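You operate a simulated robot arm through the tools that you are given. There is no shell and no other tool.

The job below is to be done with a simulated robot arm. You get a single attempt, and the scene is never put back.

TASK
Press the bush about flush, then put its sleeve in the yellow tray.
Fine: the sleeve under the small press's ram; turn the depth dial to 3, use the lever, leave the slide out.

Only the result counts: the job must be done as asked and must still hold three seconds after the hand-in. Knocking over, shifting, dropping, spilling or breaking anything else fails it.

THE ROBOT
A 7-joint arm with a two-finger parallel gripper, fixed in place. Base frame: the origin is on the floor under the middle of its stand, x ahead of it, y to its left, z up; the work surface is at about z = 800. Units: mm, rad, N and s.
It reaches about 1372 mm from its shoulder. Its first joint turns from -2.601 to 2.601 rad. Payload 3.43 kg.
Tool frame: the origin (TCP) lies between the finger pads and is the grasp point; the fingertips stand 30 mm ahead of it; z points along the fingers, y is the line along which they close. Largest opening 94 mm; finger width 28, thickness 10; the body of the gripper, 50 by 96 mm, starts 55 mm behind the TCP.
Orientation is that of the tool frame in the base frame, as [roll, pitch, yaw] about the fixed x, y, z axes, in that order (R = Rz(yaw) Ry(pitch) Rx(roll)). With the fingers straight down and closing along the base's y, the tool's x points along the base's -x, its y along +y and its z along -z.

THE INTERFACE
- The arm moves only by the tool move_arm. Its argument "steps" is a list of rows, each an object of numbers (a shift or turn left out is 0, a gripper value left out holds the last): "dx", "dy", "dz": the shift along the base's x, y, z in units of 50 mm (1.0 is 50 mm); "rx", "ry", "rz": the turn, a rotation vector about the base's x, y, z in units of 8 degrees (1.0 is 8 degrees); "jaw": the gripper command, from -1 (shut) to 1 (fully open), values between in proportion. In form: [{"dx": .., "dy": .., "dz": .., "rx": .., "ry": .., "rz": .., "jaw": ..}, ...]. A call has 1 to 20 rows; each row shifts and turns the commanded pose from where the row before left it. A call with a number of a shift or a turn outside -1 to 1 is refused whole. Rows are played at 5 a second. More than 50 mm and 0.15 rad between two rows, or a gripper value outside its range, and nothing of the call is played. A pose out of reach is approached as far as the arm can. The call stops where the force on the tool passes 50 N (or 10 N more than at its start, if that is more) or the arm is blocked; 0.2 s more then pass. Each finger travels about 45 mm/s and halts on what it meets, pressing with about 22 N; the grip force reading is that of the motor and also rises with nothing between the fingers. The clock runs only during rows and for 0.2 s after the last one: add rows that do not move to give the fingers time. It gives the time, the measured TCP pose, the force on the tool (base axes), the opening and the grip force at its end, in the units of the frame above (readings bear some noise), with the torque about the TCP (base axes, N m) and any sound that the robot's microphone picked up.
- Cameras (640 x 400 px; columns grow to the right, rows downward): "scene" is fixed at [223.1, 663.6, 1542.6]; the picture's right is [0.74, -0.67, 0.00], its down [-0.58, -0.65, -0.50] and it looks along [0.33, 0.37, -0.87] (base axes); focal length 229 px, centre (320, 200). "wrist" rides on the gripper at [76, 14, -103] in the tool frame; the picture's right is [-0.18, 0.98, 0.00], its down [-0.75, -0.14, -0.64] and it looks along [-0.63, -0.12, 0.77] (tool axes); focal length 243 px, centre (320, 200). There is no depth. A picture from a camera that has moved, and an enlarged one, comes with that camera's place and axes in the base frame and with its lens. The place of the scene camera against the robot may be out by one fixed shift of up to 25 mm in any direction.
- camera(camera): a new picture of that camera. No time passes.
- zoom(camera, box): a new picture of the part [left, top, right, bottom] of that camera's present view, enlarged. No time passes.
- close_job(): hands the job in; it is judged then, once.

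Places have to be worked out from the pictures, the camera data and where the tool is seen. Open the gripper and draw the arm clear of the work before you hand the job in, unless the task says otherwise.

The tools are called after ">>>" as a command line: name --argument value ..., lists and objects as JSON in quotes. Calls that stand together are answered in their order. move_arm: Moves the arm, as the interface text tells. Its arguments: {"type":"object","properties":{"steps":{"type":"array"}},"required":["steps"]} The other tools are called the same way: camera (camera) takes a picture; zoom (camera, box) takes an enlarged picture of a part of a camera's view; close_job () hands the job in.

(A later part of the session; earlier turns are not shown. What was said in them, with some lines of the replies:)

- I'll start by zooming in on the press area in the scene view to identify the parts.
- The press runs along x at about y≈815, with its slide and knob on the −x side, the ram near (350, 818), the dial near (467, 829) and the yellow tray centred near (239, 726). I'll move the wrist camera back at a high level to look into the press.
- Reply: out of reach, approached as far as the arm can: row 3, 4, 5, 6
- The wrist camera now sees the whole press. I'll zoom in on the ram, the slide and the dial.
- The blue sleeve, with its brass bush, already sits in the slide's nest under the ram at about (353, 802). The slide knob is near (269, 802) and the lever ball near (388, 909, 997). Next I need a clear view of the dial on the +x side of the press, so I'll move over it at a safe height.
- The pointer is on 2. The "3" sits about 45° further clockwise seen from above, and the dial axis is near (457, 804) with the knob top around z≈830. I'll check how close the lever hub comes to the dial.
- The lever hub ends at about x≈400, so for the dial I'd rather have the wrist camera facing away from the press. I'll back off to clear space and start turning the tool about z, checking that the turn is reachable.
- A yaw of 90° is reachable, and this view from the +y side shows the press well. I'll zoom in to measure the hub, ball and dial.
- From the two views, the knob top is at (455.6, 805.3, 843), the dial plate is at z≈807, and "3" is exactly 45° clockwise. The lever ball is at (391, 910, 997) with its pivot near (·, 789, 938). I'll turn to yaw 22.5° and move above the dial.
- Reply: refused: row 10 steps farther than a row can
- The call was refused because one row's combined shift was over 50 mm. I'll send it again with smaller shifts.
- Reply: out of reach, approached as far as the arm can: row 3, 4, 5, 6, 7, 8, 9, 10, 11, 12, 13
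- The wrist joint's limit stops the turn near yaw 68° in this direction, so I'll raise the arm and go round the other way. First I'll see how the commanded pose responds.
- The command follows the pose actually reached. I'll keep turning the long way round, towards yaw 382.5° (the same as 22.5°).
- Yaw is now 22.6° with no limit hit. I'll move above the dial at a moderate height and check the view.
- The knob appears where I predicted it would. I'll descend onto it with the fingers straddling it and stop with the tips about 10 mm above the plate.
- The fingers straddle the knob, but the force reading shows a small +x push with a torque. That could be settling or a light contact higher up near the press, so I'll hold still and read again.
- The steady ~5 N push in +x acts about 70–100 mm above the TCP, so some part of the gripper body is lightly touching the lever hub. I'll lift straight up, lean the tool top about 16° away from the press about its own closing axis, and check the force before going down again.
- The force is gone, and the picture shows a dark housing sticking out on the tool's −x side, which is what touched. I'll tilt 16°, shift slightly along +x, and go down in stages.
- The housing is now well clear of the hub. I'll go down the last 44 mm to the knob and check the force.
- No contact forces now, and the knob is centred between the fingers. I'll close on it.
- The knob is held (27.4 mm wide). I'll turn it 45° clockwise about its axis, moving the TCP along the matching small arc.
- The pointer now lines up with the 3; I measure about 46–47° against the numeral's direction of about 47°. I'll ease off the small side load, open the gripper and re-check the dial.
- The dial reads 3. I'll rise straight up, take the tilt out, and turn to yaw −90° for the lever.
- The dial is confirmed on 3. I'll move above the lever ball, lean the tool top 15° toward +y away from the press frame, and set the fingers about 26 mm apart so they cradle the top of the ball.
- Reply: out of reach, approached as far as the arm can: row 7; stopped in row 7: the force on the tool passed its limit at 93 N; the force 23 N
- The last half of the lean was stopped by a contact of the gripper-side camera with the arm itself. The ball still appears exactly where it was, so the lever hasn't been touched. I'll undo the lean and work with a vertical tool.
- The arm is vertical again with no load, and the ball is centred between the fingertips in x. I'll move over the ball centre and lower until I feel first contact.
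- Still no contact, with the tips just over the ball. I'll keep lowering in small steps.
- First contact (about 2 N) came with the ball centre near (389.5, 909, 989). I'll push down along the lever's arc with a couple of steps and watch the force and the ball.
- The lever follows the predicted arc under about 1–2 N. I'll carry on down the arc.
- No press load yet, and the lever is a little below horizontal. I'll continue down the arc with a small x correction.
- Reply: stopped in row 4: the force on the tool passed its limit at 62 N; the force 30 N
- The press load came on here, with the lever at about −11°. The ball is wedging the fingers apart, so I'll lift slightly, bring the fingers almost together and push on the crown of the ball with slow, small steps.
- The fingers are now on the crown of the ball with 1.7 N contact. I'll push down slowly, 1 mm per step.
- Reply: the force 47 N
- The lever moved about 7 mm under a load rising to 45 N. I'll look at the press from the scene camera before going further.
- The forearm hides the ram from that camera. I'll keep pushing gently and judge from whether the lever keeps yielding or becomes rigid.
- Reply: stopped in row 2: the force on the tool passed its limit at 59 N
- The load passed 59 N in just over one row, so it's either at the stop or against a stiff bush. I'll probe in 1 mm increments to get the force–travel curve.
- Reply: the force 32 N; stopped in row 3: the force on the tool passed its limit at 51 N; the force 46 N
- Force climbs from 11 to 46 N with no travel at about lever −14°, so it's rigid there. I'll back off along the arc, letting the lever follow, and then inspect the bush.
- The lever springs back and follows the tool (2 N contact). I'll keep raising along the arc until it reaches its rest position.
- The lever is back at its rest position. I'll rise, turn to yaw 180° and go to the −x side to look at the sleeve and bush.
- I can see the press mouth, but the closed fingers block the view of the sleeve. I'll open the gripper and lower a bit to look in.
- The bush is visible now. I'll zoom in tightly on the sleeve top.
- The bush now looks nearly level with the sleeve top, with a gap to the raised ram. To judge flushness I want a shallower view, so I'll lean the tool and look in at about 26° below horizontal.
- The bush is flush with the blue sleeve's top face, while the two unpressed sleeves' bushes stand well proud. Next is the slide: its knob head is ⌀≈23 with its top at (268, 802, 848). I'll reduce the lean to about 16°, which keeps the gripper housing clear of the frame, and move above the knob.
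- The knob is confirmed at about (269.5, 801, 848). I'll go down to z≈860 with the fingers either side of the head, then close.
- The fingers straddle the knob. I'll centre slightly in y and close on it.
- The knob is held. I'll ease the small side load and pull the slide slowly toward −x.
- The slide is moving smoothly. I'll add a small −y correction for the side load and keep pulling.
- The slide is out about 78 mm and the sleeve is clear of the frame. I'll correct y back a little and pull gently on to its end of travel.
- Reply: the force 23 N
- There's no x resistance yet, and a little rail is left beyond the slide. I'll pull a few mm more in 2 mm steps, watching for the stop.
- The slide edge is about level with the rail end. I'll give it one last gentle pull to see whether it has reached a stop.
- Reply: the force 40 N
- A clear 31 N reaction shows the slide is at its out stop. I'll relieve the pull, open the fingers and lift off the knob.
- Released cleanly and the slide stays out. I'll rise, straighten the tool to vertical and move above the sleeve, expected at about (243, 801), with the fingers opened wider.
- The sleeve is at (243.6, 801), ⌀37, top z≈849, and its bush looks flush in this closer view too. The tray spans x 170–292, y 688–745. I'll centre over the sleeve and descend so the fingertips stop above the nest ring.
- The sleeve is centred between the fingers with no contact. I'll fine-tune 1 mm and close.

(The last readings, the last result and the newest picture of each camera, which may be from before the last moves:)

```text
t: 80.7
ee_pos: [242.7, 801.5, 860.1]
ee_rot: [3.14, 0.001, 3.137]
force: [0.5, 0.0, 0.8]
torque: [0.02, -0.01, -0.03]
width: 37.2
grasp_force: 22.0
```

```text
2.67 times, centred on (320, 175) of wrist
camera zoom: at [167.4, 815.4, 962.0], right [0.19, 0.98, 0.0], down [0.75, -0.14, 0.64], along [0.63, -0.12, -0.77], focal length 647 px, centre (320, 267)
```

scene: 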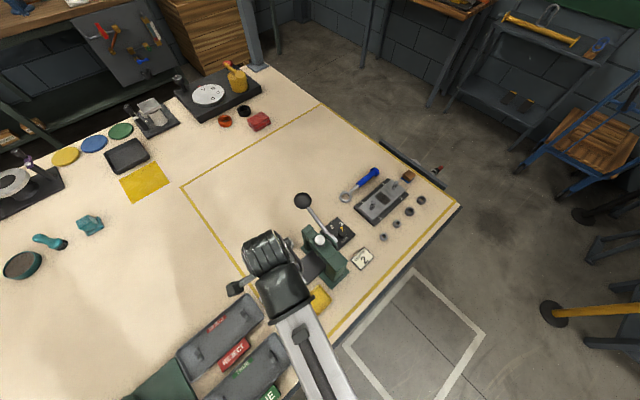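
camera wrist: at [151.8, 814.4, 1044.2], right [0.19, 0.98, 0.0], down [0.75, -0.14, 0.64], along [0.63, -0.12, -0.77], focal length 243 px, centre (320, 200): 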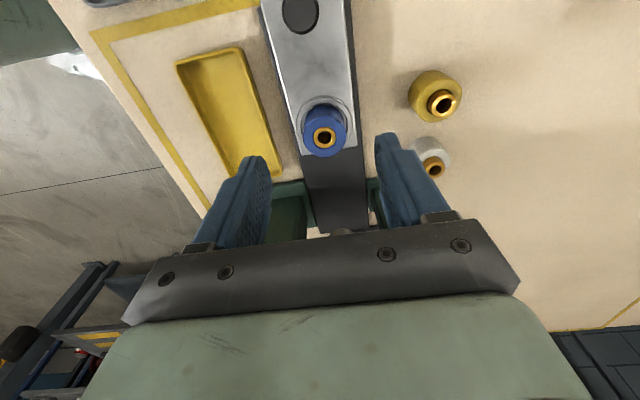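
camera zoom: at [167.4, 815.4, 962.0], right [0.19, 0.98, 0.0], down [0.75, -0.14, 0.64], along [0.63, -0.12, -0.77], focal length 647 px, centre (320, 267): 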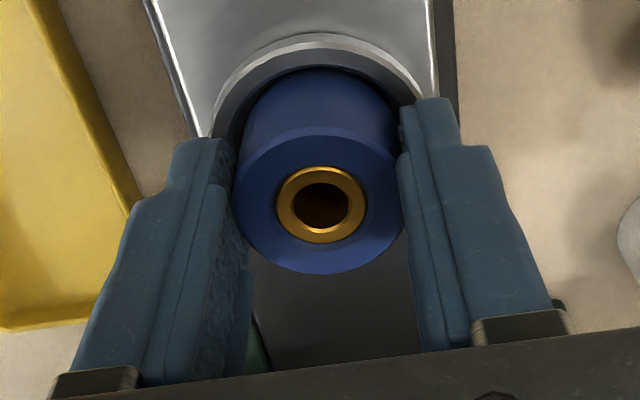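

The sleeve is held (37.2 mm wide). I'll lift it straight up slowly.

>>> move_arm --steps '[{"dz": 0.1, "jaw": -1}, {"dz": 0.15}, {"dz": 0.25}, {"dz": 0.4}, {"dz": 0.4}, {"dz": 0.4}, {}]'

>>> camera --camera "wrist"

>>> zoom --camera "scene" --box '[220, 200, 380, 320]'

```text
t: 82.3
ee_pos: [244.3, 799.4, 945.0]
ee_rot: [-3.141, 0.002, 3.138]
force: [0.3, -0.2, 0.0]
torque: [0.04, -0.01, 0.02]
width: 0.1
grasp_force: 21.8
```

```text
taken
camera wrist: at [168.3, 815.5, 1046.9], right [0.19, 0.98, 0.0], down [0.75, -0.14, 0.64], along [0.63, -0.12, -0.77], focal length 243 px, centre (320, 200)
```

wrist: 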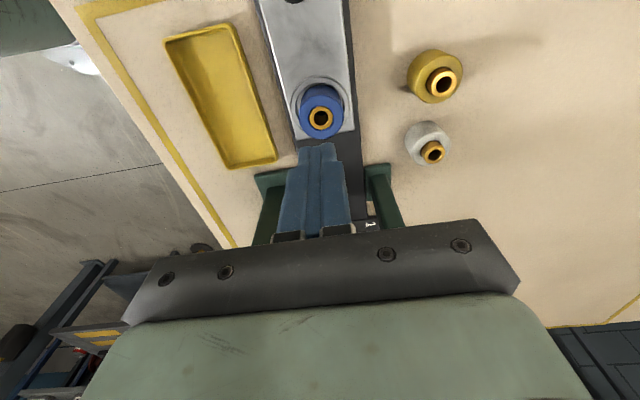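

```text
3.33 times, centred on (300, 260) of scene
camera zoom: at [223.1, 663.6, 1542.6], right [0.74, -0.67, 0.0], down [-0.58, -0.65, -0.5], along [0.33, 0.37, -0.87], focal length 764 px, centre (387, 0)
```

zoom: 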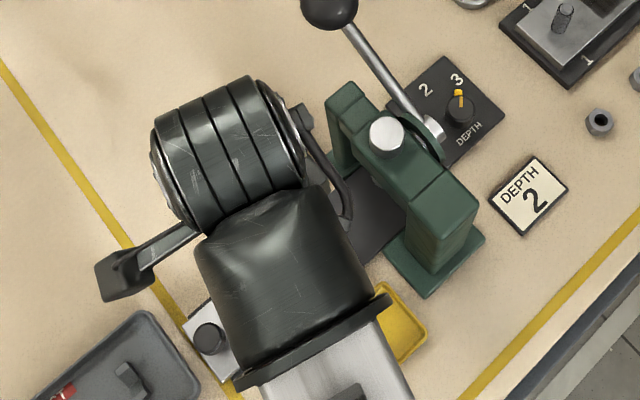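

The sleeve slipped out of the fingers and is still in the nest. I'll look closely at it before trying again.

>>> zoom --camera "wrist" --box '[280, 70, 370, 160]'

```text
4.44 times, centred on (325, 115) of wrist
camera zoom: at [168.3, 815.5, 1046.9], right [0.19, 0.98, 0.0], down [0.75, -0.14, 0.64], along [0.63, -0.12, -0.77], focal length 1078 px, centre (298, 578)
```

zoom: 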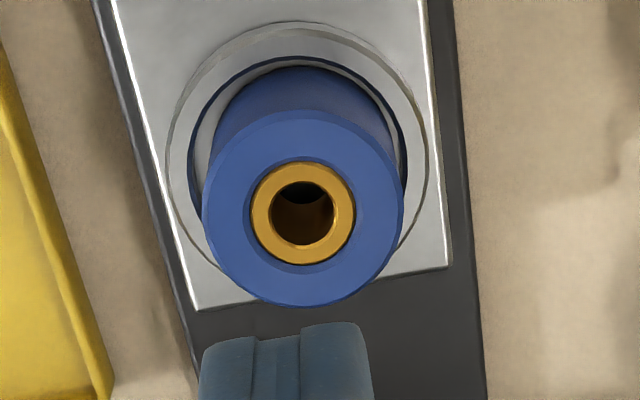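

The sleeve looks undisturbed at about (244, 802). I'll re-open, go down again slightly deeper, grip, and lift in tiny increments while reading the force, to see whether something is holding it.

>>> move_arm --steps '[{"jaw": 0.4}, {"jaw": 0.4}, {"jaw": 0.4}, {"jaw": 0.4}, {"dy": 0.02, "dz": -0.5}, {"dz": -0.6}, {"dz": -0.4}, {"dz": -0.2}, {"dz": -0.05}, {}, {}]'

>>> zoom --camera "wrist" --box '[220, 100, 420, 250]'

```text
t: 84.7
ee_pos: [244.3, 800.9, 857.6]
ee_rot: [3.142, 0.0, 3.139]
force: [0.2, 0.3, -0.1]
torque: [-0.01, -0.01, 0.01]
width: 65.4
grasp_force: 0.1
```

```text
2.67 times, centred on (320, 175) of wrist
camera zoom: at [168.0, 817.2, 959.4], right [0.19, 0.98, 0.0], down [0.75, -0.14, 0.64], along [0.63, -0.12, -0.77], focal length 647 px, centre (320, 267)
```

zoom: 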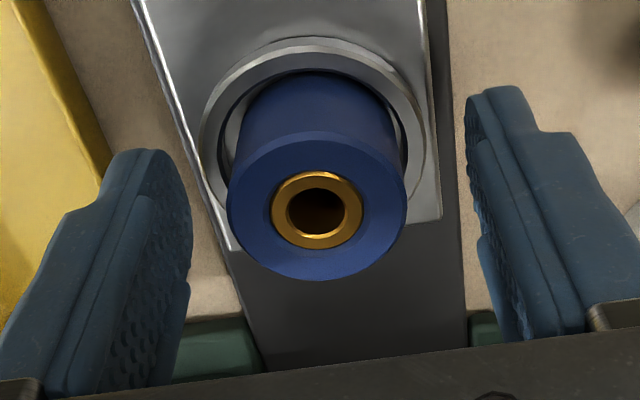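

Well placed again with no contact. I'll close, then lift just 1 mm at a time.

>>> move_arm --steps '[{"jaw": -1}, {"jaw": -1}, {"jaw": -1}, {"jaw": -1}, {"jaw": -1}, {"jaw": -1}]'

>>> move_arm --steps '[{"dz": 0.02}, {"dz": 0.02}, {}]'

>>> zoom --camera "wrist" --box '[220, 100, 420, 250]'

```text
t: 86.1
ee_pos: [245.1, 800.9, 857.4]
ee_rot: [3.14, 0.003, 3.137]
force: [-0.1, -0.5, 0.9]
torque: [-0.05, 0.01, -0.01]
width: 37.0
grasp_force: 22.1
```

```text
t: 86.9
ee_pos: [243.8, 802.1, 859.6]
ee_rot: [3.141, 0.002, 3.138]
force: [-0.1, -0.3, 0.2]
torque: [-0.02, 0.02, -0.02]
width: 37.0
grasp_force: 22.2
```

```text
2.67 times, centred on (320, 175) of wrist
camera zoom: at [167.9, 817.5, 961.2], right [0.19, 0.98, 0.0], down [0.75, -0.14, 0.64], along [0.63, -0.12, -0.77], focal length 647 px, centre (320, 267)
```

zoom: 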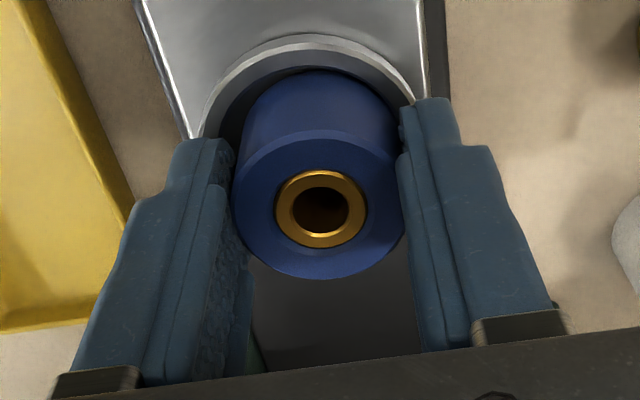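

There's no pull-down force, so the sleeve seems to come along freely. I'll continue lifting slowly and check the grip after every few millimetres.

>>> move_arm --steps '[{"dz": 0.02}, {"dz": 0.02}, {"dz": 0.03}, {"dz": 0.03}, {}]'

>>> zoom --camera "wrist" --box '[220, 100, 420, 250]'

```text
t: 88.1
ee_pos: [244.9, 800.5, 864.2]
ee_rot: [-3.141, 0.003, 3.137]
force: [0.1, 0.6, -2.1]
torque: [-0.01, 0.02, -0.01]
width: 36.8
grasp_force: 22.0
```

```text
2.67 times, centred on (320, 175) of wrist
camera zoom: at [168.3, 817.1, 966.3], right [0.19, 0.98, 0.0], down [0.75, -0.14, 0.64], along [0.63, -0.12, -0.77], focal length 647 px, centre (320, 267)
```

zoom: 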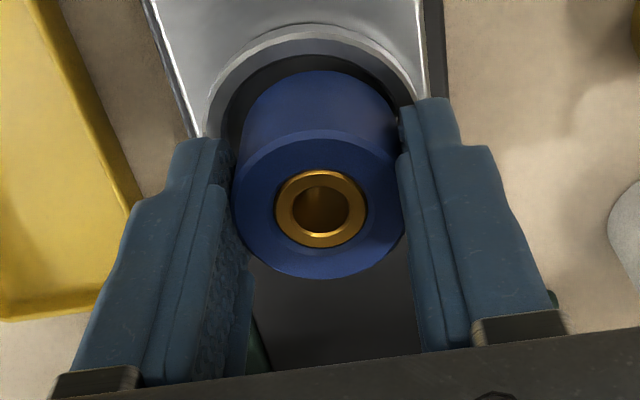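

The sleeve is rising with the fingers while the nest ring drops away, and about 2 N of weight shows. I'll keep lifting at a gentle pace.

>>> move_arm --steps '[{"dz": 0.04}, {"dz": 0.05}, {"dz": 0.06}, {"dz": 0.06}, {"dz": 0.06}, {"dz": 0.06}, {}]'

>>> zoom --camera "wrist" --box '[220, 100, 420, 250]'

```text
t: 89.7
ee_pos: [244.6, 801.7, 881.4]
ee_rot: [3.141, 0.002, 3.14]
force: [0.5, 0.2, -2.5]
torque: [0.01, 0.02, 0.01]
width: 37.0
grasp_force: 21.8
```

```text
2.67 times, centred on (320, 175) of wrist
camera zoom: at [168.2, 817.4, 982.9], right [0.19, 0.98, 0.0], down [0.75, -0.14, 0.64], along [0.63, -0.12, -0.77], focal length 647 px, centre (320, 267)
```

zoom: 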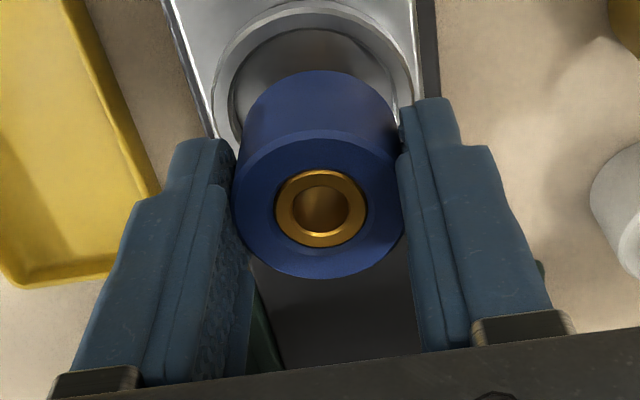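

Holding firmly at the same place in the grip. I'll lift a bit more to clear the nest and the tray walls.

>>> move_arm --steps '[{"dz": 0.06}, {"dz": 0.07}, {"dz": 0.08}, {"dz": 0.08}, {"dz": 0.08}, {"dz": 0.08}, {"dz": 0.06}, {}]'

>>> camera --camera "wrist"

```text
t: 91.5
ee_pos: [243.5, 802.5, 905.5]
ee_rot: [3.14, 0.002, 3.137]
force: [0.7, -0.4, -2.4]
torque: [-0.04, 0.0, -0.02]
width: 36.9
grasp_force: 21.5
```

```text
taken
camera wrist: at [167.6, 817.8, 1007.5], right [0.19, 0.98, 0.0], down [0.75, -0.14, 0.64], along [0.63, -0.12, -0.77], focal length 243 px, centre (320, 200)
```

wrist: 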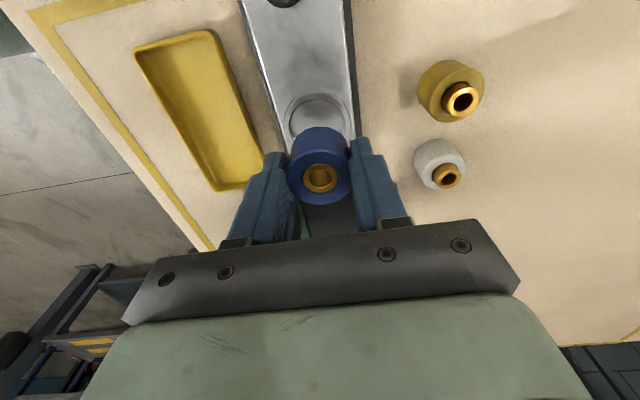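

The sleeve is clear of the nest. I'll carry it level over to the tray centre at about (231, 717).

>>> move_arm --steps '[{"dx": -0.01, "dy": -0.08}, {"dx": -0.02, "dy": -0.14}, {"dx": -0.025, "dy": -0.16}, {"dx": -0.025, "dy": -0.16}, {"dx": -0.025, "dy": -0.16}, {"dx": -0.025, "dy": -0.16}, {"dx": -0.025, "dy": -0.16}, {"dx": -0.025, "dy": -0.16}, {"dx": -0.025, "dy": -0.16}, {"dx": -0.02, "dy": -0.15}, {"dx": -0.015, "dy": -0.12}, {"dx": -0.01, "dy": -0.08}, {}]'

>>> camera --camera "wrist"

>>> zoom --camera "scene" --box '[220, 200, 380, 340]'

```text
t: 94.3
ee_pos: [231.9, 718.3, 905.9]
ee_rot: [3.142, 0.001, 3.137]
force: [0.2, -0.1, -2.7]
torque: [-0.01, -0.01, -0.01]
width: 37.3
grasp_force: 22.1
```

```text
taken
camera wrist: at [155.5, 733.3, 1009.1], right [0.19, 0.98, 0.0], down [0.75, -0.14, 0.64], along [0.63, -0.12, -0.77], focal length 243 px, centre (320, 200)
```

wrist: 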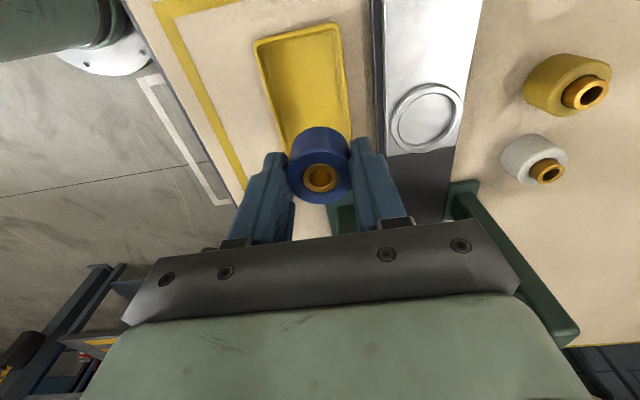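

```text
2.86 times, centred on (300, 270) of scene
camera zoom: at [223.1, 663.6, 1542.6], right [0.74, -0.67, 0.0], down [-0.58, -0.65, -0.5], along [0.33, 0.37, -0.87], focal length 655 px, centre (377, 0)
```

zoom: 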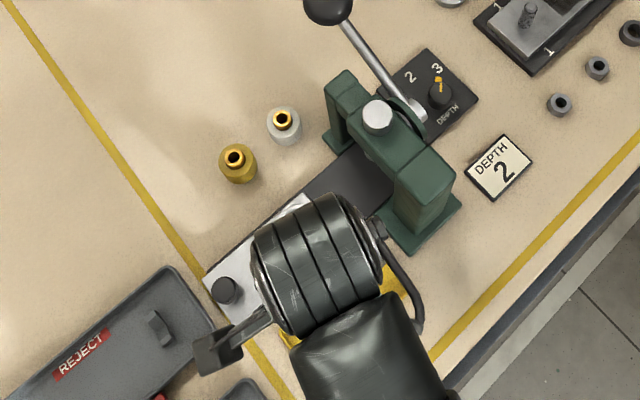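

The sleeve hangs over the tray. I'll turn the gripper 90° so the fingers line up with the tray's long side and clear the walls when they open.

>>> move_arm --steps '[{"rz": 0.4}, {"rz": 0.7}, {"rz": 0.8}, {"rz": 0.8}, {"rz": 0.8}, {"rz": 0.8}, {"rz": 0.8}, {"rz": 0.8}, {"rz": 0.8}, {"rz": 0.8}, {"rz": 0.8}, {"rz": 0.8}, {"rz": 0.8}, {"rz": 0.7}, {"rz": 0.45}, {}]'

>>> camera --camera "wrist"

```text
t: 97.7
ee_pos: [231.6, 718.9, 905.8]
ee_rot: [-3.141, 0.002, -1.601]
force: [1.1, -0.7, -1.9]
torque: [0.02, 0.0, -0.02]
width: 36.6
grasp_force: 22.1
```

```text
taken
camera wrist: at [215.1, 643.1, 1008.5], right [-0.98, 0.21, 0.0], down [0.16, 0.75, 0.64], along [0.14, 0.63, -0.77], focal length 243 px, centre (320, 200)
```

wrist: 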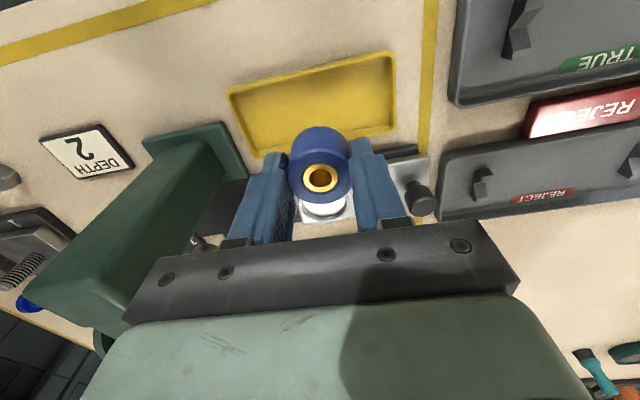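

Aligned with the tray: fingers along x, sleeve over the middle. I'll shift 5 mm toward −y to centre and lower steadily.

>>> move_arm --steps '[{"dy": -0.05, "dz": -0.05}, {"dy": -0.05, "dz": -0.1}, {"dz": -0.12}, {"dz": -0.12}, {"dz": -0.12}, {"dz": -0.12}, {"dz": -0.12}, {"dz": -0.1}, {"dz": -0.05}, {}]'

>>> camera --camera "wrist"

>>> zoom --camera "wrist" --box '[200, 60, 440, 230]'

```text
t: 99.9
ee_pos: [231.5, 713.8, 861.9]
ee_rot: [3.141, 0.003, -1.604]
force: [-0.2, 0.0, -1.1]
torque: [0.03, 0.01, 0.01]
width: 37.1
grasp_force: 22.1
```

```text
taken
camera wrist: at [215.0, 638.9, 963.6], right [-0.98, 0.21, 0.0], down [0.16, 0.75, 0.64], along [0.14, 0.63, -0.77], focal length 243 px, centre (320, 200)
```

wrist: 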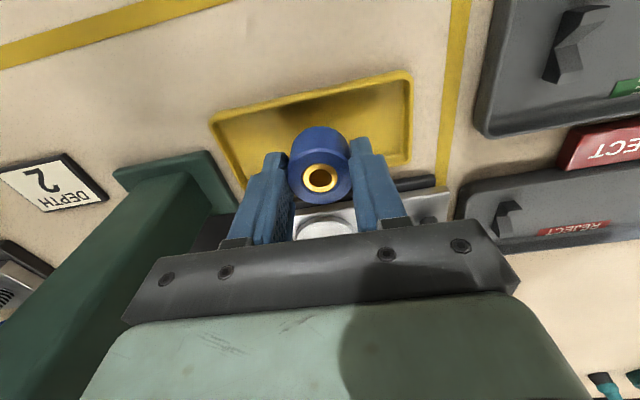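

```text
2.35 times, centred on (320, 145) of wrist
camera zoom: at [215.0, 638.9, 963.6], right [-0.98, 0.21, 0.0], down [0.16, 0.75, 0.64], along [0.14, 0.63, -0.77], focal length 571 px, centre (320, 329)
```

zoom: 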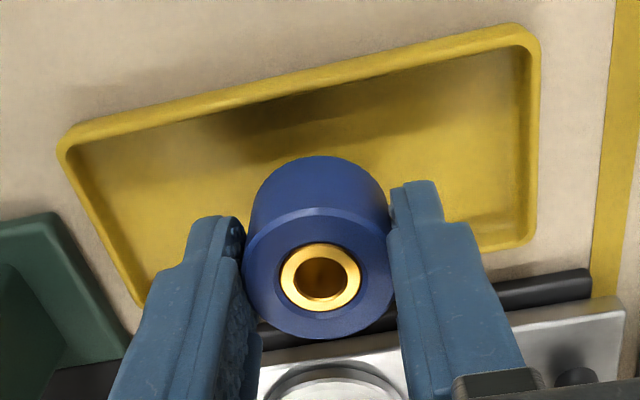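

The sleeve is centred over the tray. I'll lower it in small steps, watching for floor contact.

>>> move_arm --steps '[{"dy": -0.02, "dz": -0.04}, {"dz": -0.04}, {"dz": -0.04}, {"dz": -0.04}, {}]'

>>> move_arm --steps '[{"dz": -0.03}, {"dz": -0.03}, {}]'

```text
t: 101.1
ee_pos: [231.1, 711.0, 853.2]
ee_rot: [3.141, 0.002, -1.602]
force: [-0.1, -0.1, -1.3]
torque: [0.02, 0.0, 0.02]
width: 36.9
grasp_force: 22.4
```

```text
t: 101.9
ee_pos: [232.1, 710.9, 850.0]
ee_rot: [3.142, 0.001, -1.603]
force: [0.1, 0.2, -2.7]
torque: [0.02, 0.02, 0.01]
width: 37.0
grasp_force: 22.1
```

>>> move_arm --steps '[{"dz": -0.03}, {"dz": -0.03}, {}]'

>>> zoom --camera "wrist" --box '[200, 60, 440, 230]'

```text
t: 102.7
ee_pos: [231.0, 712.1, 846.9]
ee_rot: [-3.141, 0.002, -1.602]
force: [-0.7, 0.1, -2.5]
torque: [-0.03, 0.0, -0.02]
width: 37.1
grasp_force: 21.5
```

```text
2.35 times, centred on (320, 145) of wrist
camera zoom: at [215.2, 637.2, 949.8], right [-0.98, 0.21, 0.0], down [0.16, 0.75, 0.64], along [0.14, 0.63, -0.77], focal length 571 px, centre (320, 329)
```

zoom: 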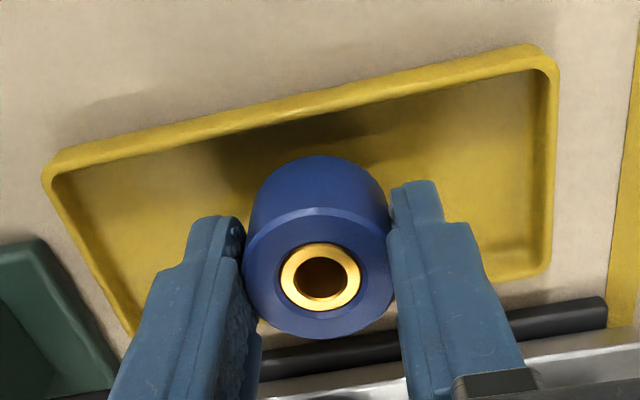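

No floor contact yet. Continuing down in 1.5 mm steps.

>>> move_arm --steps '[{"dz": -0.03}, {"dz": -0.03}, {}]'

>>> move_arm --steps '[{"dz": -0.03}, {"dz": -0.03}, {}]'

```text
t: 103.5
ee_pos: [232.7, 712.2, 844.7]
ee_rot: [-3.14, 0.001, -1.602]
force: [-0.2, -0.6, -2.3]
torque: [0.03, -0.02, -0.04]
width: 36.9
grasp_force: 21.7
```

```text
t: 104.3
ee_pos: [232.6, 713.4, 841.9]
ee_rot: [3.141, 0.003, -1.602]
force: [1.5, -0.8, 9.7]
torque: [-0.08, 0.01, -0.02]
width: 37.0
grasp_force: 22.1
```

Contact at +9.7 N: the sleeve is on the tray floor. I'll ease off slightly and open the fingers along the tray's length.

>>> move_arm --steps '[{"dz": 0.012}, {"jaw": -0.15}, {"jaw": 0.0}, {"jaw": 0.2}, {"jaw": 0.3}, {"jaw": 0.3}, {}]'

>>> zoom --camera "wrist" --box '[200, 60, 440, 230]'

```text
t: 105.9
ee_pos: [233.1, 712.7, 841.2]
ee_rot: [3.141, 0.002, -1.602]
force: [0.3, 0.7, -0.6]
torque: [0.02, 0.01, -0.01]
width: 61.3
grasp_force: 0.0
```

```text
2.35 times, centred on (320, 145) of wrist
camera zoom: at [215.7, 637.1, 944.0], right [-0.98, 0.21, 0.0], down [0.16, 0.75, 0.64], along [0.14, 0.63, -0.77], focal length 571 px, centre (320, 329)
```

zoom: 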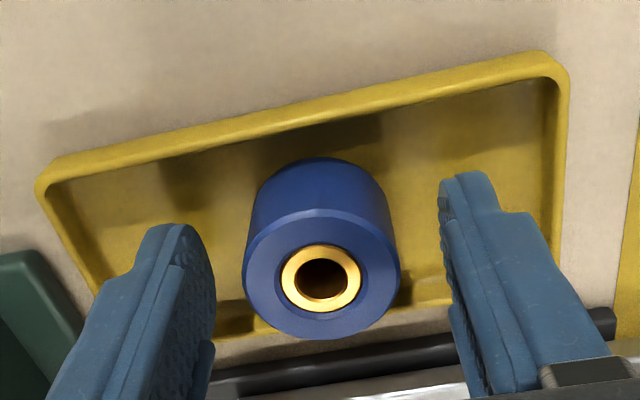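

The sleeve stands upright in the tray and the fingers are clear of it. I'll raise straight up and back away.

>>> move_arm --steps '[{"dz": 0.2}, {"dz": 0.5}, {"dz": 0.8}, {"dz": 0.8}, {"dz": 0.8}, {"dz": 0.8}, {}]'

>>> camera --camera "wrist"

>>> camera --camera "scene"

```text
t: 107.5
ee_pos: [234.1, 712.0, 1037.5]
ee_rot: [3.14, 0.001, -1.603]
force: [0.2, -0.3, -0.1]
torque: [0.0, -0.01, 0.01]
width: 61.1
grasp_force: 0.0
```

```text
taken
camera wrist: at [217.0, 637.2, 1139.1], right [-0.98, 0.21, 0.0], down [0.16, 0.75, 0.64], along [0.14, 0.63, -0.77], focal length 243 px, centre (320, 200)
```

wrist: 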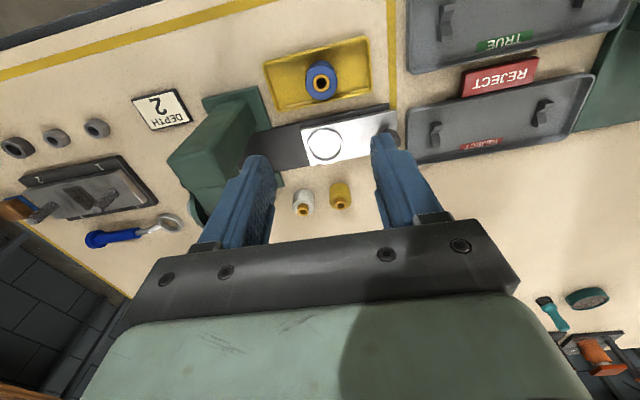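

```text
taken
```

scene: 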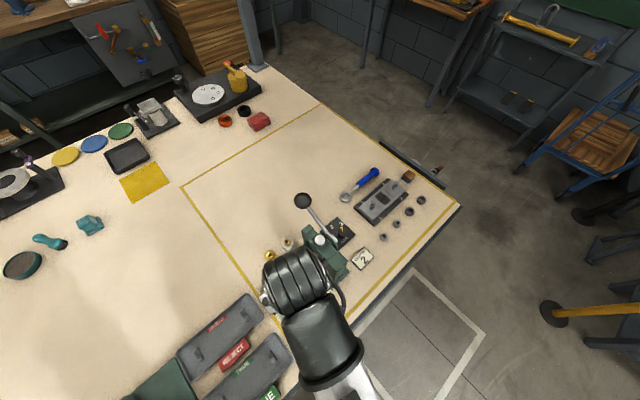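

The sleeve is in the yellow tray, the slide is out and the lever is up. I'll raise the arm and move it clear, then take a final look.

>>> move_arm --steps '[{"dz": 0.9}, {"dz": 0.9}, {"dz": 0.5, "dx": 0.5}, {"dx": 0.9}, {"dx": 0.9}, {"dx": 0.9}, {"dx": 0.9}, {"dx": 0.9}, {"dx": 0.9}, {}]'

>>> camera --camera "scene"

>>> zoom --camera "scene" --box '[240, 180, 400, 340]'

>>> zoom --camera "scene" --box '[275, 270, 345, 340]'

```text
t: 108.3
ee_pos: [244.4, 713.8, 1139.7]
ee_rot: [-3.141, 0.014, -1.611]
force: [4.7, 8.2, -14.5]
torque: [0.18, 0.21, 0.17]
width: 61.1
grasp_force: 0.1
stopped in row 3: the force on the tool passed its limit at 74 N (the readings are from after the stop); the commanded pose is now the measured one
```

```text
taken
```

scene: 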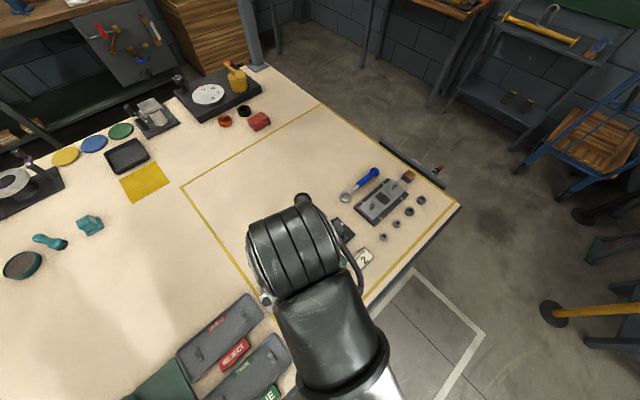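

```text
2.50 times, centred on (320, 260) of scene
camera zoom: at [223.1, 663.6, 1542.6], right [0.74, -0.67, 0.0], down [-0.58, -0.65, -0.5], along [0.33, 0.37, -0.87], focal length 573 px, centre (320, 50)
```

zoom: 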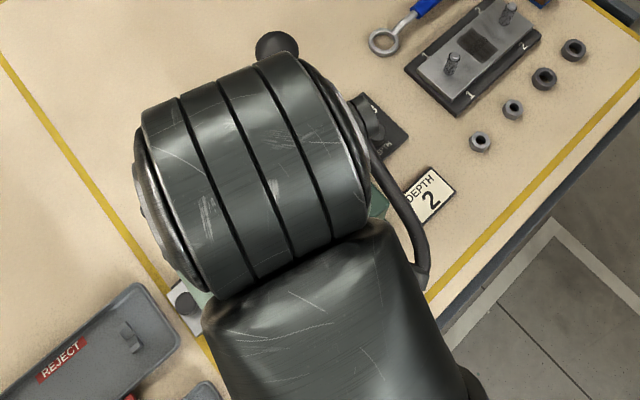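

```text
5.71 times, centred on (310, 305) of scene
camera zoom: at [223.1, 663.6, 1542.6], right [0.74, -0.67, 0.0], down [-0.58, -0.65, -0.5], along [0.33, 0.37, -0.87], focal length 1309 px, centre (377, -400)
```

zoom: 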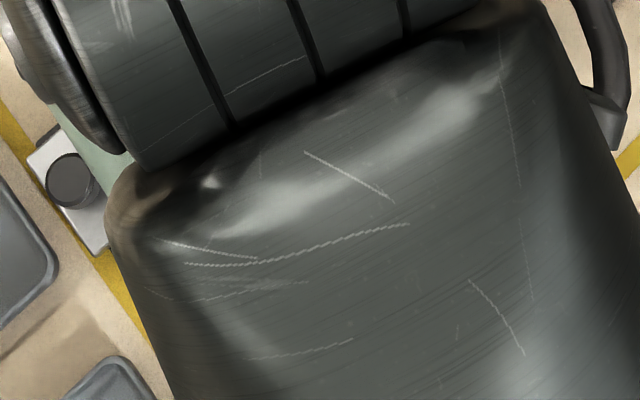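

The camera touched the arm itself again at this high, close-in pose; nothing in the scene was touched. I'll drop back down, turn the tool to yaw 180°, where there is room, and move out to the +x side.

>>> move_arm --steps '[{"dz": -0.6}, {"dz": -0.5}, {"rz": -1}, {"rz": -1}, {"rz": -1}, {"rz": -1}, {"rz": -1}, {"rz": -1}, {"rz": -1}, {"rz": -1}, {"rz": -1}, {"rz": -1}, {"rz": -1}, {}]'

```text
t: 111.3
ee_pos: [244.6, 714.4, 1084.1]
ee_rot: [-3.139, 0.013, 3.135]
force: [-0.8, 0.1, 0.0]
torque: [0.0, -0.03, -0.01]
width: 61.0
grasp_force: 0.0
```

No load. I'll move out to +x at height, well above the press.

>>> move_arm --steps '[{"dx": 0.6, "dz": 0.1}, {"dx": 0.8, "dz": 0.2}, {"dx": 0.8, "dy": 0.15, "dz": 0.2}, {"dx": 0.8, "dy": 0.15, "dz": 0.2}, {"dx": 0.8, "dy": 0.15, "dz": 0.2}, {"dx": 0.8, "dy": 0.15, "dz": 0.2}, {"dx": 0.8, "dy": 0.15, "dz": 0.2}, {"dx": 0.8, "dy": 0.15, "dz": 0.2}, {}]'

>>> camera --camera "scene"

>>> zoom --camera "scene" --box '[240, 180, 400, 340]'

>>> zoom --camera "scene" --box '[265, 260, 345, 340]'

```text
t: 113.3
ee_pos: [553.8, 760.4, 1159.2]
ee_rot: [-3.14, 0.012, 3.135]
force: [-0.4, -0.2, -0.3]
torque: [0.01, 0.0, -0.02]
width: 61.0
grasp_force: 0.0
```

```text
taken
```

scene: 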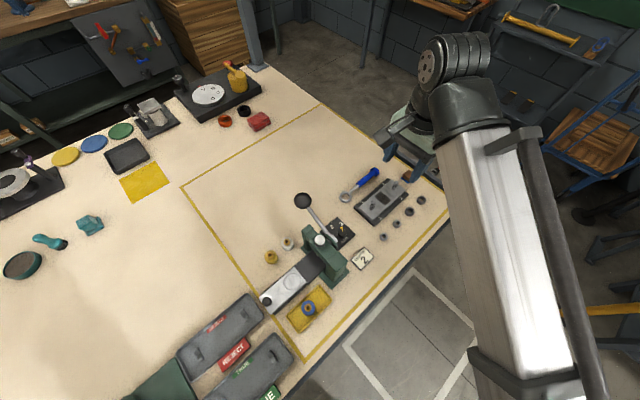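

```text
2.50 times, centred on (320, 260) of scene
camera zoom: at [223.1, 663.6, 1542.6], right [0.74, -0.67, 0.0], down [-0.58, -0.65, -0.5], along [0.33, 0.37, -0.87], focal length 573 px, centre (320, 50)
```

zoom: 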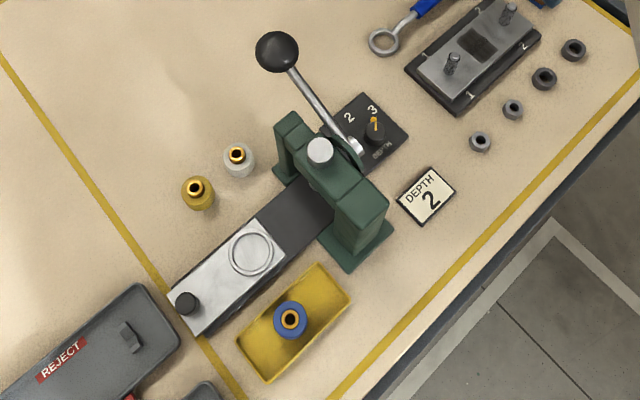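

```text
5.00 times, centred on (305, 300) of scene
camera zoom: at [223.1, 663.6, 1542.6], right [0.74, -0.67, 0.0], down [-0.58, -0.65, -0.5], along [0.33, 0.37, -0.87], focal length 1146 px, centre (395, -300)
```

zoom: 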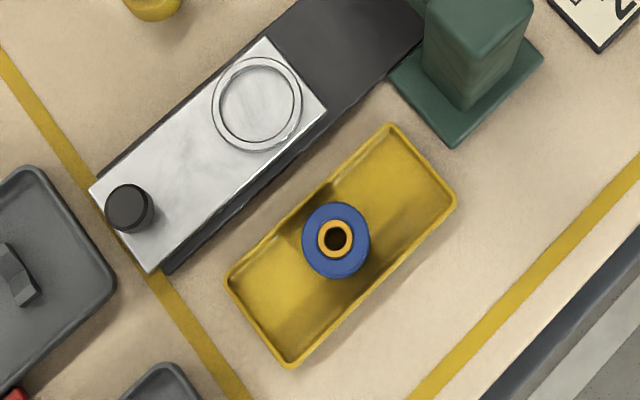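

The final view shows the blue sleeve upright in the yellow tray with its bush flush. The slide is fully out with an empty nest, the dial is on 3, the lever is up, and nothing else has moved. I'll open the gripper fully and then hand in.

>>> move_arm --steps '[{"jaw": 1}, {"jaw": 1}, {"jaw": 1}, {}]'

```text
t: 114.3
ee_pos: [553.8, 761.0, 1157.9]
ee_rot: [-3.141, 0.013, 3.137]
force: [0.7, 0.5, -0.2]
torque: [0.02, 0.01, 0.02]
width: 93.8
grasp_force: 0.1
```

The gripper is open and the arm is clear of the work, so I'm handing the job in.

>>> close_job

```text
The job is handed in.
```

The bush is pressed about flush in the blue sleeve that was under the ram. The sleeve now stands upright in the yellow tray. I handed the job in, but the hand-in gave no verdict.

- **Depth:** I turned the dial from 2 to 3, as you asked. The card beside the press reads "DEPTH 2"; I followed your instruction instead.
- **Press:** I pushed the lever down until it went rigid, then let it spring back to rest. The wrist camera, looking in at a low angle, showed the bush within about 1 mm of the sleeve's top face.
- **Slide:** I pulled it to its end stop and left it out.

Some contacts along the way:

- **First lift:** my first lift of the sleeve slipped, and the sleeve stayed in its nest. A slower second lift held.
- **Lever hub:** the gripper housing briefly touched the hub at about 5 N while I was working on the dial.
- **Camera against the arm:** the wrist camera appears to have bumped the arm itself twice, once near the lever and once on the way out.

The final picture shows nothing else moved, and the arm is clear with the gripper open.
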